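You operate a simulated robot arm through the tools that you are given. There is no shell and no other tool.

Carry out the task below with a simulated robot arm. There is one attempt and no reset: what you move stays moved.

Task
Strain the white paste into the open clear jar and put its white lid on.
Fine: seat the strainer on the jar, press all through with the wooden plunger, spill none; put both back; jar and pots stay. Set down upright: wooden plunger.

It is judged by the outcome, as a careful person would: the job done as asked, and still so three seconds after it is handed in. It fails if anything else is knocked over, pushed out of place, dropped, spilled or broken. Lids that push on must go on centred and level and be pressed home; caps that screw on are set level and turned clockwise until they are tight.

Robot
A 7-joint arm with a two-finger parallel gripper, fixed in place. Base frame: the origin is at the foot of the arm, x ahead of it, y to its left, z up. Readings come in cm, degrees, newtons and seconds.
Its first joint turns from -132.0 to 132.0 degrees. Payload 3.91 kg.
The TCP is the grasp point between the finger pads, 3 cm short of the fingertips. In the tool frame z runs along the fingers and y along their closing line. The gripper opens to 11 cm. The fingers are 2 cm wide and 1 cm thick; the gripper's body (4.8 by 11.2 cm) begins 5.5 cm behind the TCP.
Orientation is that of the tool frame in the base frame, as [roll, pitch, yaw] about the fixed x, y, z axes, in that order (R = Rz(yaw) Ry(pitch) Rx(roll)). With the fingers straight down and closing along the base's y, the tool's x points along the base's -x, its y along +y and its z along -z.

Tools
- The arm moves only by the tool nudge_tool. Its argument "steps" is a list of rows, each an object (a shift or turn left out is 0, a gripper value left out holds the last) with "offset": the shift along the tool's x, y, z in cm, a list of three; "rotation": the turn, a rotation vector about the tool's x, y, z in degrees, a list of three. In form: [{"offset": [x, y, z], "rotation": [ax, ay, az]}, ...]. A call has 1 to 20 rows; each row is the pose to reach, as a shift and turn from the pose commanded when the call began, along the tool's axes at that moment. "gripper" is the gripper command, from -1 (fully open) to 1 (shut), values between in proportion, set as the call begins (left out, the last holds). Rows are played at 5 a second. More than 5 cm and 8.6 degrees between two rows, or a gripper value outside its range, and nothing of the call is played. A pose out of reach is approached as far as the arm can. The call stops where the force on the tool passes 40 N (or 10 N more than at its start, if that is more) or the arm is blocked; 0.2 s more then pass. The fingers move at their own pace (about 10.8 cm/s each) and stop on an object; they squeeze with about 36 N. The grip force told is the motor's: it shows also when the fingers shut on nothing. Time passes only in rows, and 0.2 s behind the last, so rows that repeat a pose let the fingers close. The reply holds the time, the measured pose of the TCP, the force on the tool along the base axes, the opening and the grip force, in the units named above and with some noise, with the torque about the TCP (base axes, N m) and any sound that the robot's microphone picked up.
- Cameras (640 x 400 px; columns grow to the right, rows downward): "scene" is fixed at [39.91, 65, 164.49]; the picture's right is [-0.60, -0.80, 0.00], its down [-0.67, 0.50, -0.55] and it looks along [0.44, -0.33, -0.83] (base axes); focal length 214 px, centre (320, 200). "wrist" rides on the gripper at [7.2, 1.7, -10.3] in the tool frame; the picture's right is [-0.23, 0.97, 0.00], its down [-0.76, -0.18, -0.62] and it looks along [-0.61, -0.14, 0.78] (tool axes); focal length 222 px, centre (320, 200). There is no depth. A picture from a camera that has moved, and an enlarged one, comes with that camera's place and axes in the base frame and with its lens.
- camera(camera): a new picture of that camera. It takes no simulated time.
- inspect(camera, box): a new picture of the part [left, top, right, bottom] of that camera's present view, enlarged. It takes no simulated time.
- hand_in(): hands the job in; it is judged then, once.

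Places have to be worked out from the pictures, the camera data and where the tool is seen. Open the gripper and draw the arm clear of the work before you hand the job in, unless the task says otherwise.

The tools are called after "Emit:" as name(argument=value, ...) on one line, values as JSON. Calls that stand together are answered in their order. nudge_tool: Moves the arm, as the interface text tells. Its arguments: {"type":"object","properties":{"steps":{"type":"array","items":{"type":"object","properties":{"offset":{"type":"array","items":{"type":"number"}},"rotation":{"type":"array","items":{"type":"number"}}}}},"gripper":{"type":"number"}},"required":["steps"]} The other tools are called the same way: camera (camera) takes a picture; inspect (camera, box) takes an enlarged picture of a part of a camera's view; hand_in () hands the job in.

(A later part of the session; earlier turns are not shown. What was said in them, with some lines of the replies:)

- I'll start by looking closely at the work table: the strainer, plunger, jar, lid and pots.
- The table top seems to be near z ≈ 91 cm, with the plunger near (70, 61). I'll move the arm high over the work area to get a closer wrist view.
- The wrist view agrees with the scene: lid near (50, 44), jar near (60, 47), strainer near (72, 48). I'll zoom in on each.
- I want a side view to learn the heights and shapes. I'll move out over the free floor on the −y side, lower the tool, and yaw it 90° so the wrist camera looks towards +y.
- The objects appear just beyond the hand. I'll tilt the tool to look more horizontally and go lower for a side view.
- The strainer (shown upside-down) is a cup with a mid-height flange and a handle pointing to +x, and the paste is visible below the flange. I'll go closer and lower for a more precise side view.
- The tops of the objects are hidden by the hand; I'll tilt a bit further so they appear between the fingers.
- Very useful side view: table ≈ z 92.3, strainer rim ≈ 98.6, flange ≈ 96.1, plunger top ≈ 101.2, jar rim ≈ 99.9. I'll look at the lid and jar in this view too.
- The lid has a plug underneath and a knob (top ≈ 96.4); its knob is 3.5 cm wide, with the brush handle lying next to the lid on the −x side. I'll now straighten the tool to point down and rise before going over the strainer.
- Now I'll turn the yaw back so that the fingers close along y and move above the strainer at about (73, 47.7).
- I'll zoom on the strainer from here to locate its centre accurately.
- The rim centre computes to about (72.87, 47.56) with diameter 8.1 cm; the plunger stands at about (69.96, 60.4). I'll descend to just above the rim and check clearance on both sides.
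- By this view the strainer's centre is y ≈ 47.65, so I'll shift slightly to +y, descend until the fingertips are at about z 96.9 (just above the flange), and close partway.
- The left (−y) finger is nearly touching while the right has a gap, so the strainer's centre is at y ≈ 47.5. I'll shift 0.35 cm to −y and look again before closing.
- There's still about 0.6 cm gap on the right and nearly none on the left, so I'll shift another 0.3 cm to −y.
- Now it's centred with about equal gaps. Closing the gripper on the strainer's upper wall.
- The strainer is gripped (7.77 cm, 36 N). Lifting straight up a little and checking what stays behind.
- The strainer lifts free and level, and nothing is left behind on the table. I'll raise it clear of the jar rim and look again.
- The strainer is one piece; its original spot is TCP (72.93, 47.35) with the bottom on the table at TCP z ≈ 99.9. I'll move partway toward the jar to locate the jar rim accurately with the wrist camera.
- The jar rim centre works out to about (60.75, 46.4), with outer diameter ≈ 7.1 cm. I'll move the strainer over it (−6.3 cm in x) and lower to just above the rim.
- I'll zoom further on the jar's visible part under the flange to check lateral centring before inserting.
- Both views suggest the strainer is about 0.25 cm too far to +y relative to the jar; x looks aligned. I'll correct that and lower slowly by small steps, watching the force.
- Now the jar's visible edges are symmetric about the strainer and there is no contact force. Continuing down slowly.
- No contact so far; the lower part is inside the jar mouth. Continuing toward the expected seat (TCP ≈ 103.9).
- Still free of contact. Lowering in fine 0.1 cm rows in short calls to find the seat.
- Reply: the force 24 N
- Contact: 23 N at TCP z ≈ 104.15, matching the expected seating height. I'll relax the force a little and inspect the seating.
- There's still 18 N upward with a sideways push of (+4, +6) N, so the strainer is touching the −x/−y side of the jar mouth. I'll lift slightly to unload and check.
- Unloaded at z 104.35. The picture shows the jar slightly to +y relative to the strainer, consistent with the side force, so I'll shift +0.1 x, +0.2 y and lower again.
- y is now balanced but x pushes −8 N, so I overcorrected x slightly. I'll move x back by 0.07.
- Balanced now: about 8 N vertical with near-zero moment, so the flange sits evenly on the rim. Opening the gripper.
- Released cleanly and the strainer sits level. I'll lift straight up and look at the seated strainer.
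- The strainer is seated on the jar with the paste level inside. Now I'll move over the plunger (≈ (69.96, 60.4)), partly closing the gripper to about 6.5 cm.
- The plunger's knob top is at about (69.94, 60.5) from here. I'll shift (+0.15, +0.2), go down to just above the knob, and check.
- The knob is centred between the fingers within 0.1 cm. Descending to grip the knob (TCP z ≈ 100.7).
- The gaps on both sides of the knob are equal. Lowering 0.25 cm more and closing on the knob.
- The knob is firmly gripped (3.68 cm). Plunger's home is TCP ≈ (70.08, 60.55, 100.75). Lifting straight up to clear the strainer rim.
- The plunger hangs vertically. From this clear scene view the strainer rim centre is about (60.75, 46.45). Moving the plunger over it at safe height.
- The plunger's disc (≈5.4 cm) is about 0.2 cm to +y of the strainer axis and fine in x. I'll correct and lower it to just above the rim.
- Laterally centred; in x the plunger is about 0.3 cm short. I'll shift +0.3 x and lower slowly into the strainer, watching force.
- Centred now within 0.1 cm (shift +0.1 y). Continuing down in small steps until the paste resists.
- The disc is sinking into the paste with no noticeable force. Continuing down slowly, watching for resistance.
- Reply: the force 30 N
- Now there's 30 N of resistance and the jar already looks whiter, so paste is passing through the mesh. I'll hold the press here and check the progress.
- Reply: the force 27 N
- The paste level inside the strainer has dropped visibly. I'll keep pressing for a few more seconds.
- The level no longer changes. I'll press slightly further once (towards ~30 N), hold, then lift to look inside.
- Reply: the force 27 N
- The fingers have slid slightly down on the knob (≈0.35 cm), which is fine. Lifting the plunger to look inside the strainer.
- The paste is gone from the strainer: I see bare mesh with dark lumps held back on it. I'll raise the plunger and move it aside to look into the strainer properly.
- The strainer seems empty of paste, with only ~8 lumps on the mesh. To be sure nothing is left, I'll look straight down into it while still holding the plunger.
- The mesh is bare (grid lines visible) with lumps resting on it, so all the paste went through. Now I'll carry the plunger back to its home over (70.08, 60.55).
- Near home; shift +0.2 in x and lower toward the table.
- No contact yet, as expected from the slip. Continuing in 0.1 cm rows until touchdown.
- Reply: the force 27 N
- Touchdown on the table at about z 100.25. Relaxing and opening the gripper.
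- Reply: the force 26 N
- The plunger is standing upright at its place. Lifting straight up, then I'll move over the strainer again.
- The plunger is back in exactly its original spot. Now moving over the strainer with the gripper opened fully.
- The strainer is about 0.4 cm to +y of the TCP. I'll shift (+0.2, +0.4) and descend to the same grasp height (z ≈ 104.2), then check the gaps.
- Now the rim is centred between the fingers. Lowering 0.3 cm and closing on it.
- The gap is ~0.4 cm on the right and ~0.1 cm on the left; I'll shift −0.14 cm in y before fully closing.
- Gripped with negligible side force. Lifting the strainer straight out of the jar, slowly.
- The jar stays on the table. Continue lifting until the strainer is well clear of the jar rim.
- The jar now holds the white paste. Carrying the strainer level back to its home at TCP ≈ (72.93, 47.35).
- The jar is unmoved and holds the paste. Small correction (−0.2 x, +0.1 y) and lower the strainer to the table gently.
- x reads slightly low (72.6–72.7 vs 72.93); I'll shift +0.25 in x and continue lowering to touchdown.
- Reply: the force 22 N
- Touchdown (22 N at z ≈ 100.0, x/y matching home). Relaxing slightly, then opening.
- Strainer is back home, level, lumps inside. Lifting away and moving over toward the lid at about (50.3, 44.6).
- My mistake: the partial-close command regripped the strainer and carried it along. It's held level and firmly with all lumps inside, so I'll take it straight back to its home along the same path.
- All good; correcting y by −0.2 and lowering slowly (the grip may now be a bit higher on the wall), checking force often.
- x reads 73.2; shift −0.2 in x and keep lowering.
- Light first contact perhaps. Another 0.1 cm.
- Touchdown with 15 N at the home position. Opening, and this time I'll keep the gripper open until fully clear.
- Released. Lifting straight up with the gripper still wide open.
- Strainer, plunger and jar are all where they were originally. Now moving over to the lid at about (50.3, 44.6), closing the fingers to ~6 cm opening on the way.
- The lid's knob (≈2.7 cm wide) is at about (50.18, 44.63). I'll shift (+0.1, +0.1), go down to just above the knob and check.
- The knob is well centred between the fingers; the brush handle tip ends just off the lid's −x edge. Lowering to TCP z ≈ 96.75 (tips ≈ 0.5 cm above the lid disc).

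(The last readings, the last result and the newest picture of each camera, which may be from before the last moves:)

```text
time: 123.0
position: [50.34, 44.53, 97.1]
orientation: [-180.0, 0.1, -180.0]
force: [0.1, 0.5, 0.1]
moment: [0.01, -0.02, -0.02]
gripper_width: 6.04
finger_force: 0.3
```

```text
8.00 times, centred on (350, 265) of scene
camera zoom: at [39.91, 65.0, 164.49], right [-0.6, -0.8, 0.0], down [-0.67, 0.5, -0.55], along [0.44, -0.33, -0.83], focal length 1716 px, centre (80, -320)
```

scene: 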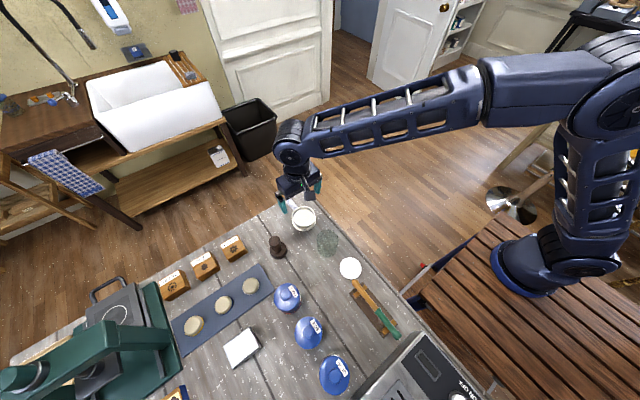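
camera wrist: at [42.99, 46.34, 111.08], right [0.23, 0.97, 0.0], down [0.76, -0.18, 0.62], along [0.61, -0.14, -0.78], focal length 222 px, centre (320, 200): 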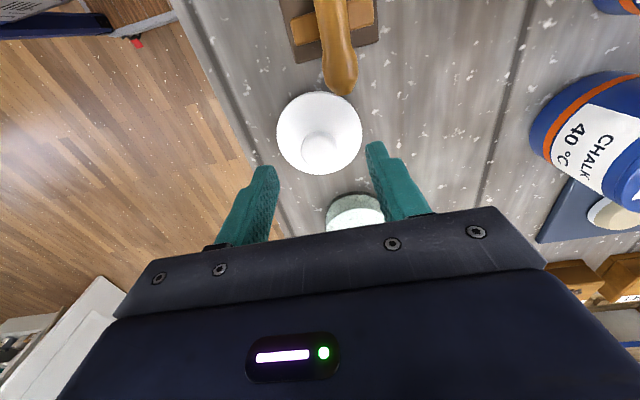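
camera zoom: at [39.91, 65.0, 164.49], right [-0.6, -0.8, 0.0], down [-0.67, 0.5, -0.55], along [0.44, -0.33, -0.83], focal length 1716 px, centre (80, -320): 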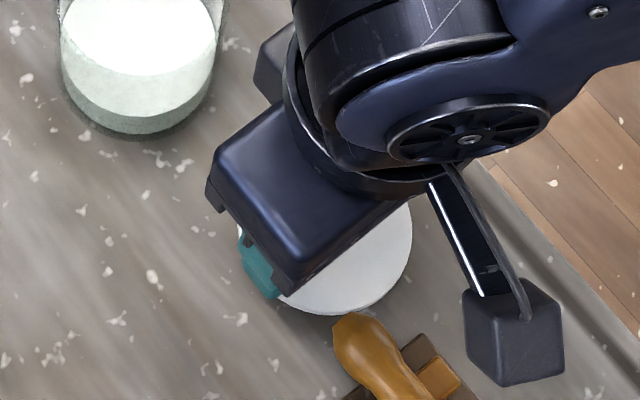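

Fingers are centred on the knob. Lowering 0.4 cm more and closing.

Emit:
nudge_tool(steps=[{"offset": [0, 0, 0.2]}, {"offset": [0, 0, 0.4]}, {"offset": [0, 0, 0.4]}])

Emit:
nudge_tool(steps=[{"offset": [0, 0, 0]}, {"offset": [0, 0, 0]}, {"offset": [0, 0, 0]}, {"offset": [0, 0, 0]}], gripper=1)

Emit:
inspect(camera="wrist", box=[220, 80, 420, 240])

```text
time: 123.8
position: [50.19, 44.58, 96.83]
orientation: [-180.0, 0.0, -180.0]
force: [0.3, -0.8, 0.2]
moment: [0.04, -0.02, -0.01]
gripper_width: 6.02
finger_force: 0.1
```

```text
time: 124.8
position: [50.17, 44.65, 96.74]
orientation: [180.0, 0.1, -180.0]
force: [-0.4, -1.0, 0.4]
moment: [-0.02, -0.03, -0.01]
gripper_width: 2.45
finger_force: 35.7
```

```text
2.50 times, centred on (320, 160) of wrist
camera zoom: at [42.85, 46.33, 107.13], right [0.23, 0.97, 0.0], down [0.76, -0.18, 0.62], along [0.61, -0.14, -0.78], focal length 555 px, centre (320, 300)
```

zoom: 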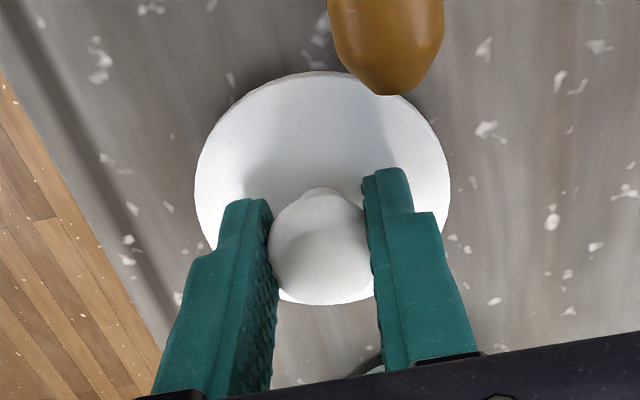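

Gripped at 2.45 cm. I'll lift slightly, shift away from the brush handle (+x, −y), then raise.

Emit:
nudge_tool(steps=[{"offset": [0, 0, -0.15]}, {"offset": [-0.1, -0.05, -0.3]}, {"offset": [-0.35, -0.2, -0.35]}, {"offset": [-0.6, -0.35, -0.45]}, {"offset": [-0.7, -0.4, -0.9]}, {"offset": [-0.7, -0.4, -1.6]}, {"offset": [-0.7, -0.4, -2.5]}, {"offset": [-0.7, -0.4, -4]}, {"offset": [-0.7, -0.4, -4]}])

Emit:
camera(camera="wrist")

Emit:
inspect(camera="scene", box=[310, 230, 410, 320])

```text
time: 126.8
position: [51.12, 44.19, 100.77]
orientation: [-180.0, 0.0, 180.0]
force: [0.2, -0.3, -0.3]
moment: [-0.01, -0.02, -0.01]
gripper_width: 2.46
finger_force: 35.5
```

```text
taken
camera wrist: at [43.69, 45.91, 111.18], right [0.23, 0.97, 0.0], down [0.76, -0.18, 0.62], along [0.61, -0.14, -0.78], focal length 222 px, centre (320, 200)
```

wrist: 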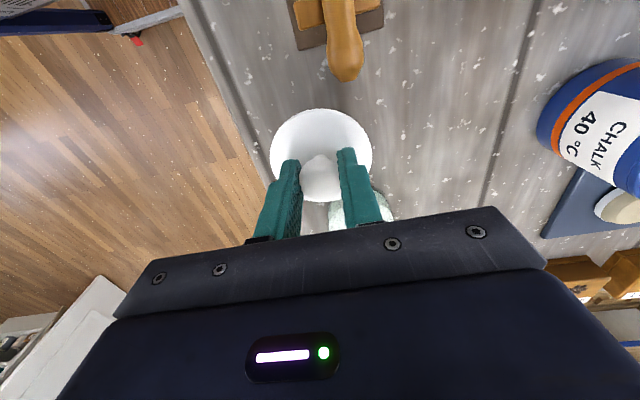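

```text
4.44 times, centred on (360, 275) of scene
camera zoom: at [39.91, 65.0, 164.49], right [-0.6, -0.8, 0.0], down [-0.67, 0.5, -0.55], along [0.44, -0.33, -0.83], focal length 953 px, centre (142, -133)
```

zoom: 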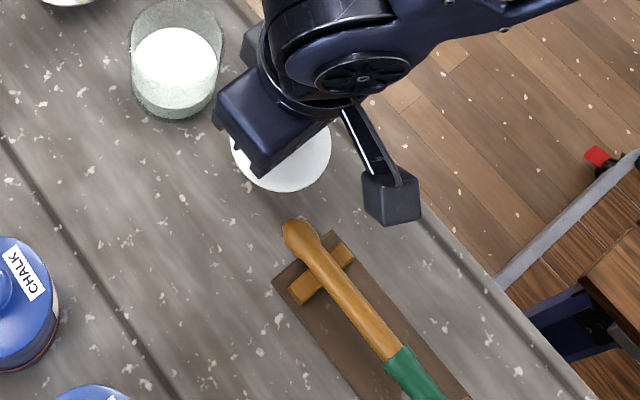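

The lid is up, level, and the brush is undisturbed. Raising and moving over the jar (≈ (60.85, 46.4)).

Emit:
nudge_tool(steps=[{"offset": [0, 0, -2]}, {"offset": [0, 0, -4.5]}, {"offset": [0, 0, -7]}, {"offset": [-2, 0.45, -7]}, {"offset": [-4, 0.9, -7]}, {"offset": [-6, 1.35, -7]}, {"offset": [-8, 1.8, -7]}, {"offset": [-9.75, 2.2, -7]}, {"offset": [-9.75, 2.2, -7]}, {"offset": [-9.75, 2.2, -7]}])

Emit:
camera(camera="wrist")

Emit:
inspect(camera="wrist", box=[230, 50, 410, 230])

Emit:
inspect(camera="scene", box=[300, 200, 380, 270])

```text
time: 129.0
position: [60.8, 46.8, 108.01]
orientation: [-179.9, -0.1, -180.0]
force: [0.0, -0.1, 0.9]
moment: [0.01, 0.0, -0.04]
gripper_width: 2.43
finger_force: 36.0
```

```text
taken
camera wrist: at [53.48, 48.42, 118.34], right [0.23, 0.97, 0.0], down [0.76, -0.18, 0.62], along [0.61, -0.14, -0.78], focal length 222 px, centre (320, 200)
```

wrist: 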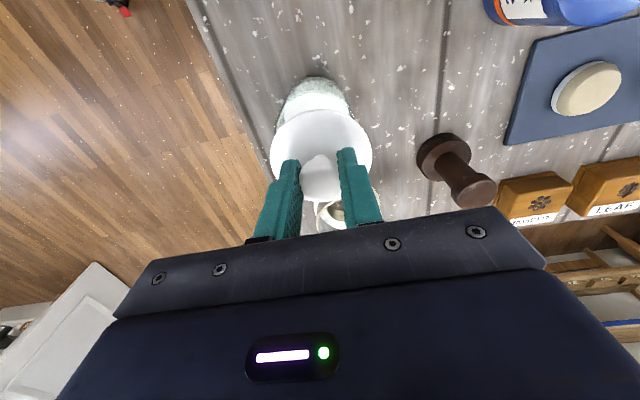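

```text
2.22 times, centred on (320, 140) of wrist
camera zoom: at [53.48, 48.42, 118.34], right [0.23, 0.97, 0.0], down [0.76, -0.18, 0.62], along [0.61, -0.14, -0.78], focal length 494 px, centre (320, 333)
```

zoom: 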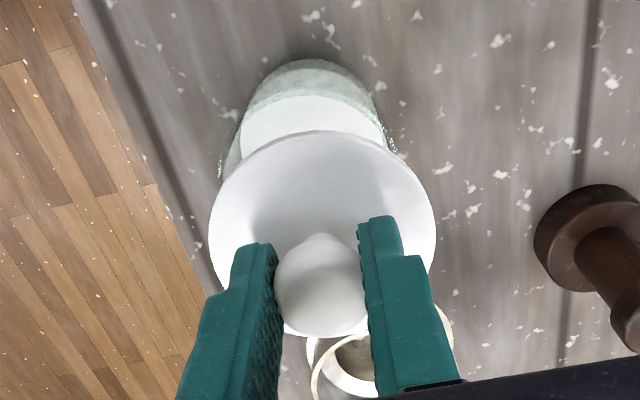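

```text
5.71 times, centred on (340, 235) of scene
camera zoom: at [39.91, 65.0, 164.49], right [-0.6, -0.8, 0.0], down [-0.67, 0.5, -0.55], along [0.44, -0.33, -0.83], focal length 1226 px, centre (206, 0)
```

zoom: 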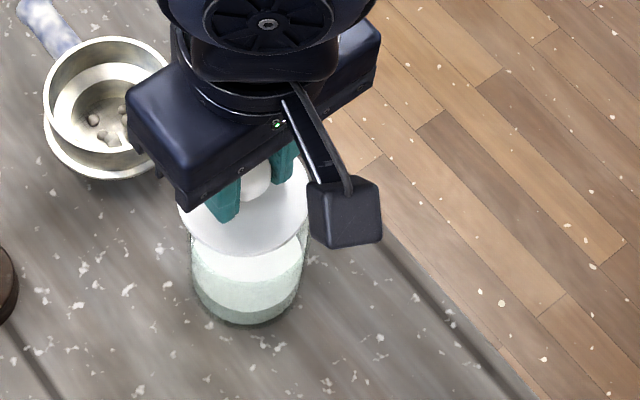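

By the symmetric-edge check the lid is ~0.4 cm to +y of the jar axis and ~0.12 cm to +x. I'll correct this, then lower to just above the rim.

Emit:
nudge_tool(steps=[{"offset": [0.06, -0.2, 0]}, {"offset": [0.12, -0.4, 0]}, {"offset": [0.12, -0.4, 0.7]}, {"offset": [0.12, -0.4, 1.4]}, {"offset": [0.12, -0.4, 2]}, {"offset": [0.12, -0.4, 2]}, {"offset": [0.12, -0.4, 2]}])

Emit:
inspect(camera="wrist", box=[250, 60, 390, 200])

Emit:
inspect(camera="scene", box=[310, 210, 370, 265])

```text
time: 130.6
position: [60.57, 46.07, 105.89]
orientation: [-179.9, 0.0, -180.0]
force: [0.3, 0.9, -0.4]
moment: [-0.03, -0.02, 0.0]
gripper_width: 2.42
finger_force: 35.6
```

```text
2.86 times, centred on (320, 130) of wrist
camera zoom: at [53.34, 47.8, 116.23], right [0.23, 0.97, 0.0], down [0.76, -0.18, 0.62], along [0.61, -0.14, -0.78], focal length 635 px, centre (320, 400)
```

zoom: 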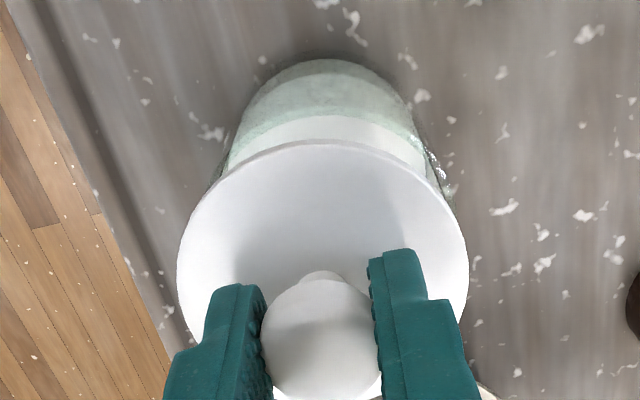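

```text
7.27 times, centred on (340, 238) of scene
camera zoom: at [39.91, 65.0, 164.49], right [-0.6, -0.8, 0.0], down [-0.67, 0.5, -0.55], along [0.44, -0.33, -0.83], focal length 1560 px, centre (174, -73)
```

zoom: 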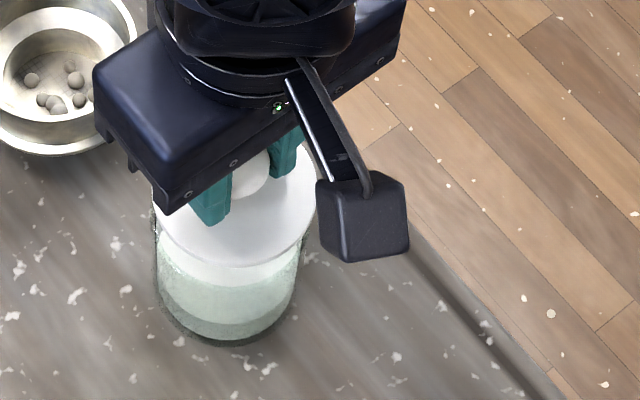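

Now the lid appears about 0.2 cm to −y and slightly to +x. Correct (−0.15, +0.18) and lower a bit more, then recheck.

Emit:
nudge_tool(steps=[{"offset": [0.08, 0.09, 0]}, {"offset": [0.15, 0.18, 0]}, {"offset": [0.15, 0.18, 0.4]}, {"offset": [0.15, 0.18, 0.8]}, {"offset": [0.15, 0.18, 0.8]}, {"offset": [0.15, 0.18, 0.8]}])

Emit:
inspect(camera="wrist", box=[270, 70, 380, 140])

Emit:
inspect(camera="wrist", box=[250, 60, 390, 200])

Emit:
inspect(camera="scene", box=[310, 210, 370, 265])

```text
time: 132.0
position: [60.61, 46.4, 104.97]
orientation: [179.9, 0.0, 180.0]
force: [-0.4, 0.7, -0.6]
moment: [0.01, -0.02, -0.01]
gripper_width: 2.44
finger_force: 35.8
```

```text
5.71 times, centred on (325, 105) of wrist
camera zoom: at [53.23, 48.06, 115.34], right [0.23, 0.97, 0.0], down [0.76, -0.18, 0.62], along [0.61, -0.14, -0.78], focal length 1269 px, centre (291, 743)
```

zoom: 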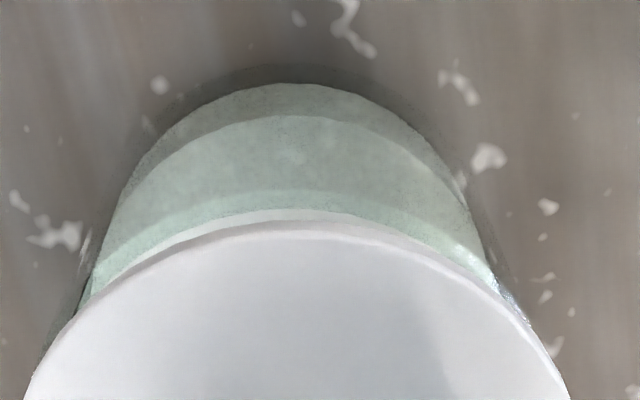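

```text
2.86 times, centred on (320, 130) of wrist
camera zoom: at [53.23, 48.06, 115.34], right [0.23, 0.97, 0.0], down [0.76, -0.18, 0.62], along [0.61, -0.14, -0.78], focal length 635 px, centre (320, 400)
```

zoom: 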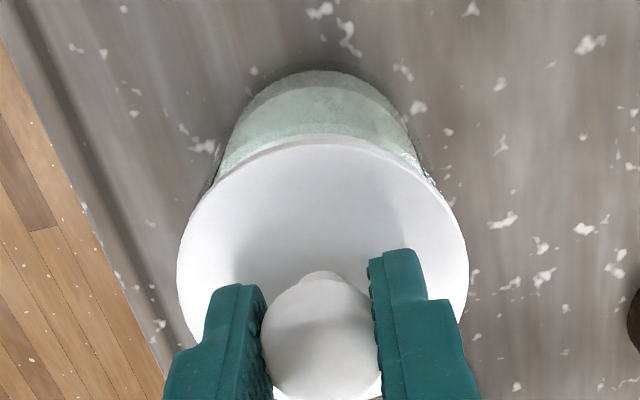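

```text
7.27 times, centred on (340, 238) of scene
camera zoom: at [39.91, 65.0, 164.49], right [-0.6, -0.8, 0.0], down [-0.67, 0.5, -0.55], along [0.44, -0.33, -0.83], focal length 1560 px, centre (174, -73)
```

zoom: 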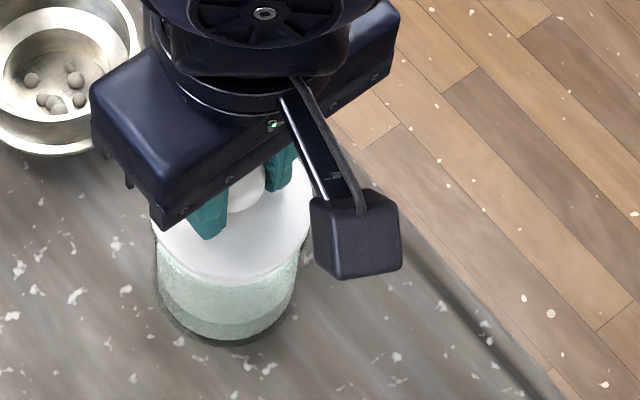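

Alignment is now within about 0.1 cm. Small correction (−0.1, +0.05) and lowering in fine steps to feel for the plug entering the mouth.

Emit:
nudge_tool(steps=[{"offset": [0.1, 0.05, 0]}, {"offset": [0.1, 0.05, 0.1]}, {"offset": [0.1, 0.05, 0.2]}, {"offset": [0.1, 0.05, 0.3]}, {"offset": [0.1, 0.05, 0.3]}])

Emit:
nudge_tool(steps=[{"offset": [0, 0, 0.1]}, {"offset": [0, 0, 0.2]}, {"offset": [0, 0, 0.2]}])

```text
time: 133.2
position: [60.4, 46.22, 104.66]
orientation: [179.9, 0.0, 180.0]
force: [-0.2, -0.2, -0.6]
moment: [0.01, -0.03, 0.01]
gripper_width: 2.46
finger_force: 36.4
```

```text
time: 134.0
position: [60.38, 46.29, 104.67]
orientation: [180.0, 0.0, -179.8]
force: [0.5, 0.5, 0.3]
moment: [-0.02, 0.01, -0.01]
gripper_width: 2.45
finger_force: 35.7
```

x reads 60.39 now, so I'll recheck alignment in the pictures before going further.

Emit:
inspect(camera="wrist", box=[270, 70, 380, 140])

Emit:
inspect(camera="scene", box=[315, 215, 365, 260])

```text
5.71 times, centred on (325, 105) of wrist
camera zoom: at [53.03, 48.02, 115.02], right [0.23, 0.97, 0.0], down [0.76, -0.18, 0.62], along [0.61, -0.14, -0.78], focal length 1269 px, centre (291, 743)
```

zoom: 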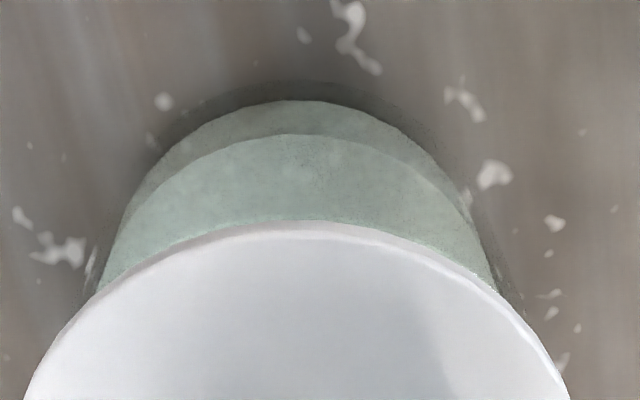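

```text
8.89 times, centred on (340, 238) of scene
camera zoom: at [39.91, 65.0, 164.49], right [-0.6, -0.8, 0.0], down [-0.67, 0.5, -0.55], along [0.44, -0.33, -0.83], focal length 1906 px, centre (142, -133)
```

zoom: 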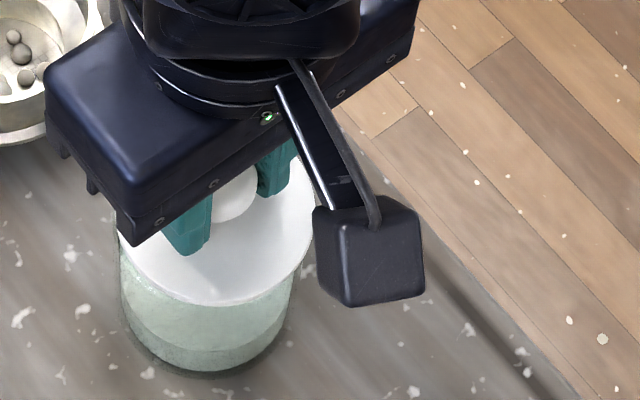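

The lid has drifted ~0.25 cm to −x relative to the jar. Correcting +0.2 x, +0.05 y and re-reading.

Emit:
nudge_tool(steps=[{"offset": [-0.1, 0.03, 0]}, {"offset": [-0.2, 0.05, 0]}, {"offset": [-0.2, 0.05, 0]}, {"offset": [-0.2, 0.05, 0]}])

Emit:
inspect(camera="scene", box=[315, 215, 365, 260])

Emit:
inspect(camera="wrist", box=[270, 70, 380, 140])

```text
time: 135.0
position: [60.61, 46.34, 104.49]
orientation: [179.9, 0.0, 180.0]
force: [0.0, 0.2, -0.7]
moment: [0.01, -0.03, 0.0]
gripper_width: 2.46
finger_force: 36.1
```

```text
8.89 times, centred on (340, 238) of scene
camera zoom: at [39.91, 65.0, 164.49], right [-0.6, -0.8, 0.0], down [-0.67, 0.5, -0.55], along [0.44, -0.33, -0.83], focal length 1906 px, centre (142, -133)
```

zoom: 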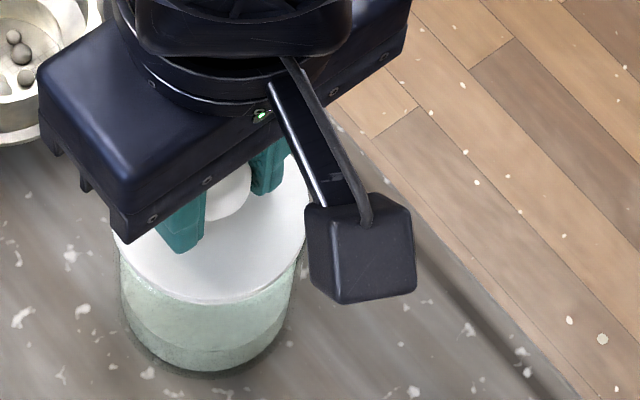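

```text
5.71 times, centred on (325, 105) of wrist
camera zoom: at [53.24, 48.11, 114.94], right [0.23, 0.97, 0.0], down [0.76, -0.18, 0.62], along [0.61, -0.14, -0.78], focal length 1269 px, centre (291, 743)
```

zoom: 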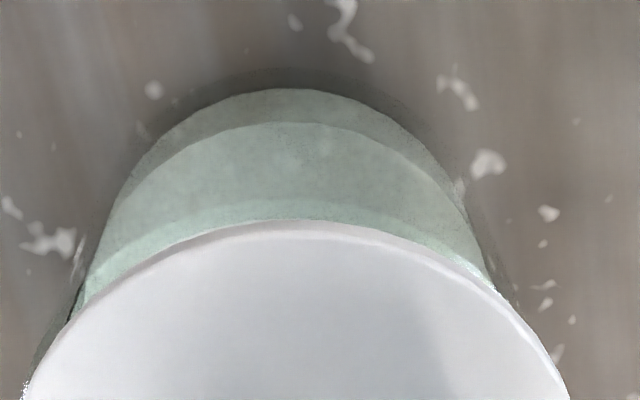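

Now aligned within ~0.1 cm in both views. Lowering in 0.1 cm increments, watching for contact.

Emit:
nudge_tool(steps=[{"offset": [0.05, 0, 0.08]}, {"offset": [0.05, 0, 0.16]}, {"offset": [0.05, 0, 0.16]}])

Emit:
nudge_tool(steps=[{"offset": [0, 0, 0.08]}, {"offset": [0, 0, 0.16]}, {"offset": [0, 0, 0.16]}])

```text
time: 135.8
position: [60.66, 46.37, 104.33]
orientation: [-180.0, 0.0, 179.9]
force: [0.0, 0.8, -0.3]
moment: [0.01, 0.02, -0.02]
gripper_width: 2.43
finger_force: 36.2
```

```text
time: 136.6
position: [60.57, 46.28, 104.27]
orientation: [179.9, 0.1, 179.9]
force: [0.7, 0.6, -0.2]
moment: [0.0, -0.01, -0.03]
gripper_width: 2.48
finger_force: 35.9
```

Emit:
nudge_tool(steps=[{"offset": [0, 0.03, 0.08]}, {"offset": [0, 0.03, 0.16]}, {"offset": [0, 0.03, 0.16]}])

Emit:
nudge_tool(steps=[{"offset": [0, 0, 0.08]}, {"offset": [0, 0, 0.14]}, {"offset": [0, 0, 0.14]}])

Emit:
inspect(camera="wrist", box=[270, 70, 380, 140])

```text
time: 137.4
position: [60.53, 46.29, 104.17]
orientation: [179.9, 0.0, -180.0]
force: [0.2, -0.3, -0.6]
moment: [0.0, -0.02, -0.01]
gripper_width: 2.45
finger_force: 36.2
```

```text
time: 138.2
position: [60.58, 46.24, 103.84]
orientation: [179.9, 0.0, -180.0]
force: [-0.3, 0.8, -0.6]
moment: [-0.02, 0.0, 0.01]
gripper_width: 2.45
finger_force: 35.7
```

```text
5.71 times, centred on (325, 105) of wrist
camera zoom: at [53.21, 48.02, 114.28], right [0.23, 0.97, 0.0], down [0.76, -0.18, 0.62], along [0.61, -0.14, -0.78], focal length 1269 px, centre (291, 743)
```

zoom: 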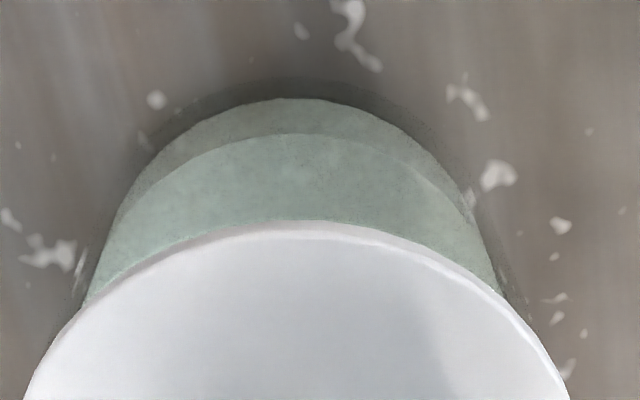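

No contact yet; the lid still looks centred. Continuing down.

Emit:
nudge_tool(steps=[{"offset": [0, 0.03, 0.08]}, {"offset": [0, 0.03, 0.14]}, {"offset": [0, 0.03, 0.14]}])

Emit:
nudge_tool(steps=[{"offset": [0, 0, 0.08]}, {"offset": [0, 0, 0.14]}, {"offset": [0, 0, 0.14]}])

```text
time: 139.0
position: [60.62, 46.42, 103.86]
orientation: [180.0, -0.1, 180.0]
force: [-0.9, 0.0, -0.4]
moment: [0.01, 0.02, 0.0]
gripper_width: 2.46
finger_force: 36.3
```

```text
time: 139.8
position: [60.48, 46.34, 103.73]
orientation: [-179.9, -0.1, -180.0]
force: [-0.4, 0.3, -0.4]
moment: [-0.01, 0.03, -0.04]
gripper_width: 2.44
finger_force: 35.7
```

Emit:
nudge_tool(steps=[{"offset": [-0.05, 0, 0.08]}, {"offset": [-0.05, 0, 0.14]}, {"offset": [-0.05, 0, 0.14]}])

Emit:
inspect(camera="scene", box=[315, 215, 365, 260])

Emit:
inspect(camera="wrist", box=[270, 70, 380, 140])

```text
time: 140.6
position: [60.6, 46.26, 103.61]
orientation: [179.8, 0.1, 180.0]
force: [3.7, -5.0, 13.1]
moment: [-0.05, -0.19, -0.01]
gripper_width: 2.46
finger_force: 35.9
heard: snap
```

```text
8.89 times, centred on (340, 238) of scene
camera zoom: at [39.91, 65.0, 164.49], right [-0.6, -0.8, 0.0], down [-0.67, 0.5, -0.55], along [0.44, -0.33, -0.83], focal length 1906 px, centre (142, -133)
```

zoom: 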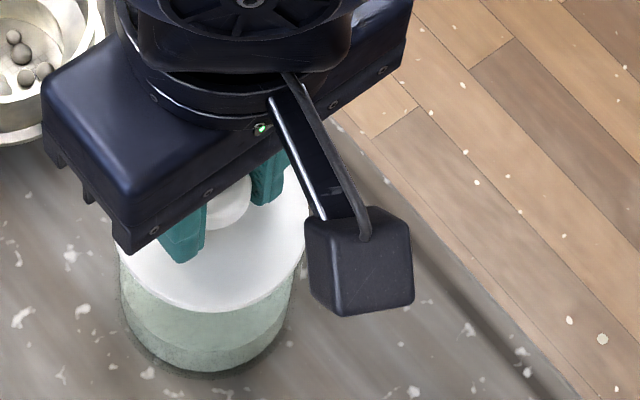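

```text
5.71 times, centred on (325, 105) of wrist
camera zoom: at [53.23, 48.04, 113.98], right [0.23, 0.97, 0.0], down [0.76, -0.18, 0.62], along [0.61, -0.14, -0.78], focal length 1269 px, centre (291, 743)
```

zoom: 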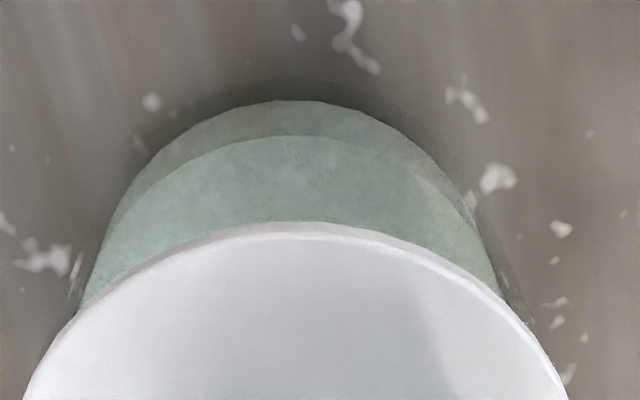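

A "snap" was heard with 13 N contact: the lid has clicked on. I'll press slightly more to be sure it's home.

Emit:
nudge_tool(steps=[{"offset": [0, 0, 0.06]}, {"offset": [0, 0, 0.1]}, {"offset": [0, 0, 0.1]}])

```text
time: 141.4
position: [60.55, 46.32, 103.55]
orientation: [179.9, 0.1, 179.9]
force: [5.3, -10.6, 36.7]
moment: [-0.21, -0.24, -0.01]
gripper_width: 2.48
finger_force: 36.0
```

37 N without further travel — the lid is home. Relaxing the load, then opening the gripper.

Emit:
nudge_tool(steps=[{"offset": [0, 0, -0.1]}, {"offset": [0, 0, -0.18]}, {"offset": [0, 0, -0.18]}])

Emit:
nudge_tool(steps=[{"offset": [0, 0, 0]}, {"offset": [0, 0, 0]}, {"offset": [0, 0, 0]}], gripper=-0.1)

Emit:
inspect(camera="wrist", box=[220, 60, 420, 220])

Emit:
inspect(camera="scene", box=[315, 215, 365, 260])

```text
time: 142.2
position: [60.6, 46.47, 103.66]
orientation: [-179.9, 0.0, -179.9]
force: [3.9, -7.9, 20.7]
moment: [-0.21, -0.3, -0.05]
gripper_width: 2.46
finger_force: 35.5
```

```text
time: 143.0
position: [60.56, 46.46, 103.56]
orientation: [-179.9, 0.0, -180.0]
force: [-1.2, -0.6, 0.1]
moment: [0.02, 0.03, -0.02]
gripper_width: 6.02
finger_force: 0.0
```

```text
2.50 times, centred on (320, 140) of wrist
camera zoom: at [53.24, 48.24, 113.93], right [0.23, 0.97, 0.0], down [0.76, -0.18, 0.62], along [0.61, -0.14, -0.78], focal length 555 px, centre (320, 350)
```

zoom: 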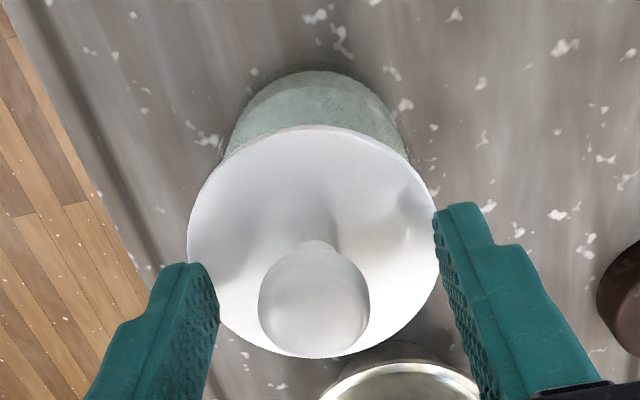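

```text
8.89 times, centred on (340, 238) of scene
camera zoom: at [39.91, 65.0, 164.49], right [-0.6, -0.8, 0.0], down [-0.67, 0.5, -0.55], along [0.44, -0.33, -0.83], focal length 1906 px, centre (142, -133)
```

zoom: 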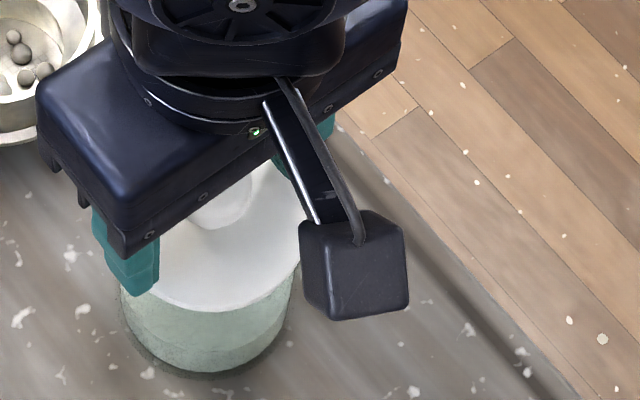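

Released; the lid sits on the jar. Lifting straight up and clear, then I'll check the whole scene.

Emit:
nudge_tool(steps=[{"offset": [0, 0, -0.5]}, {"offset": [0, 0, -2]}, {"offset": [0, 0, -5]}, {"offset": [0, 0, -9]}, {"offset": [0, 0, -13]}, {"offset": [0, 0, -17]}, {"offset": [0, 0, -17]}])

Emit:
camera(camera="wrist")

Emit:
inspect(camera="scene", box=[260, 180, 380, 280])

```text
time: 144.6
position: [60.83, 46.49, 120.44]
orientation: [180.0, -0.1, 179.9]
force: [-0.4, 0.1, 1.2]
moment: [-0.01, 0.0, -0.01]
gripper_width: 6.07
finger_force: 0.0
```

```text
taken
camera wrist: at [53.52, 48.21, 130.78], right [0.23, 0.97, 0.0], down [0.76, -0.18, 0.62], along [0.61, -0.14, -0.78], focal length 222 px, centre (320, 200)
```

wrist: 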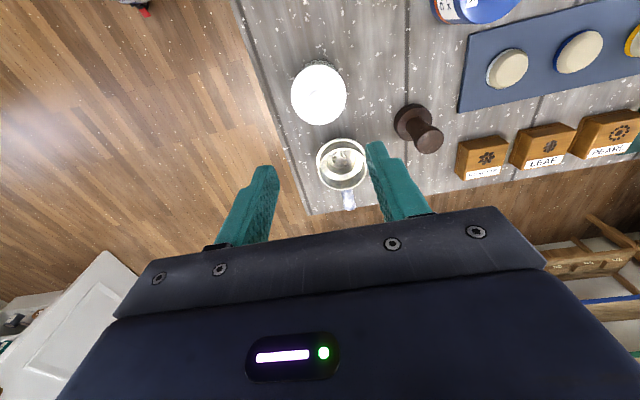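

```text
4.00 times, centred on (320, 230) of scene
camera zoom: at [39.91, 65.0, 164.49], right [-0.6, -0.8, 0.0], down [-0.67, 0.5, -0.55], along [0.44, -0.33, -0.83], focal length 858 px, centre (320, 80)
```

zoom: 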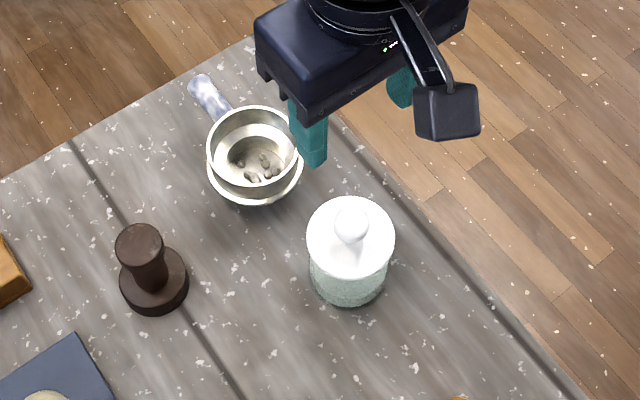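

The lid is on, centred and level; strainer and plunger are at their places. Retreating the arm to its start area with the gripper open.

Emit:
nudge_tool(steps=[{"offset": [0, -3, -2]}, {"offset": [-1, -7, -4]}, {"offset": [-1.5, -11, -6]}, {"offset": [-2, -15, -8]}, {"offset": [-3, -19, -10]}, {"offset": [-3.5, -22, -12]}, {"offset": [-4, -25, -13.5]}, {"offset": [-4, -25, -13.5]}], gripper=-1)

Emit:
camera(camera="scene")

Emit:
inspect(camera="scene", box=[310, 205, 370, 265])

Emit:
inspect(camera="scene", box=[140, 200, 460, 400])

```text
time: 146.4
position: [64.75, 21.15, 134.2]
orientation: [179.9, 0.0, -180.0]
force: [0.1, 0.4, 0.0]
moment: [0.03, -0.02, 0.04]
gripper_width: 11.01
finger_force: 0.0
```

```text
taken
```

scene: 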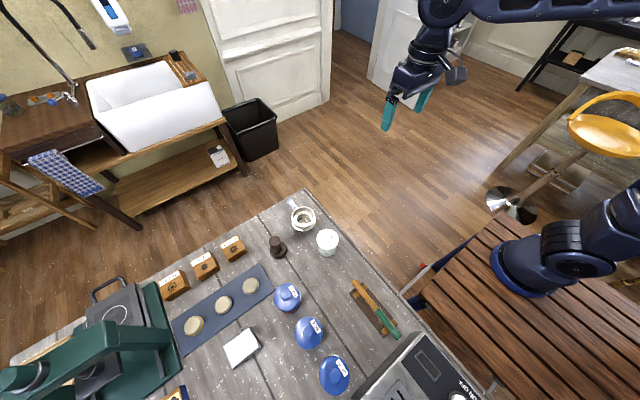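

```text
6.67 times, centred on (340, 235) of scene
camera zoom: at [39.91, 65.0, 164.49], right [-0.6, -0.8, 0.0], down [-0.67, 0.5, -0.55], along [0.44, -0.33, -0.83], focal length 1430 px, centre (187, -33)
```

zoom: 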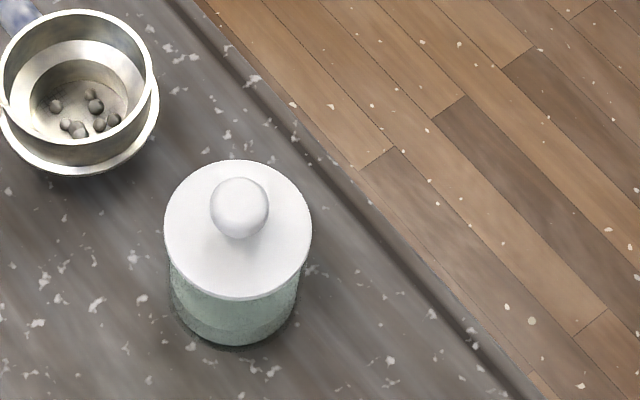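

```text
2.00 times, centred on (300, 300) of scene
camera zoom: at [39.91, 65.0, 164.49], right [-0.6, -0.8, 0.0], down [-0.67, 0.5, -0.55], along [0.44, -0.33, -0.83], focal length 429 px, centre (360, 0)
```

zoom: 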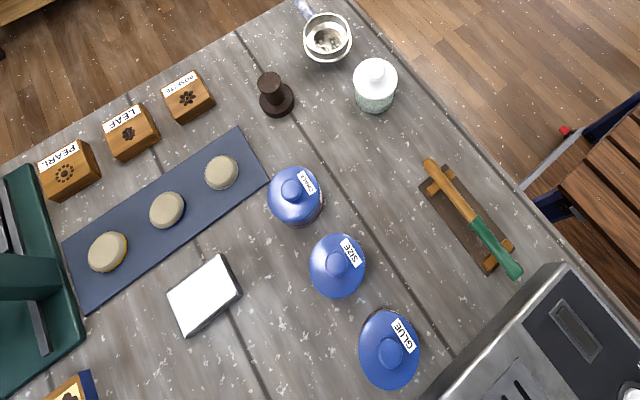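

The final view shows the jar, filled and lidded, where it started. The strainer (holding only the lumps) and the upright plunger are back in their places, the pots and brush haven't moved, nothing is spilled, and the arm is clear. Handing in.

Emit:
hand_in()

```text
The job is handed in.
```

The white paste is strained into the clear jar, and the jar's white lid is on. I pressed the lid until it snapped, then checked it with about 37 N and it went no further.

- **Straining:** I seated the strainer on the jar and pressed the paste through with the wooden plunger. The mesh was bare afterwards, apart from about eight dark lumps that did not pass. I saw no spills.
- **Put back:** The plunger is upright in its original spot. The strainer is back in its place with the lumps still in it.
- **One slip:** When I first set the strainer down, I closed the gripper too early and carried it over towards the lid by mistake. It stayed level with the lumps inside, and I took it straight back.
- **Everything else:** In the last picture the jar, the pots and the brush are where they started. The arm is clear with the gripper open.
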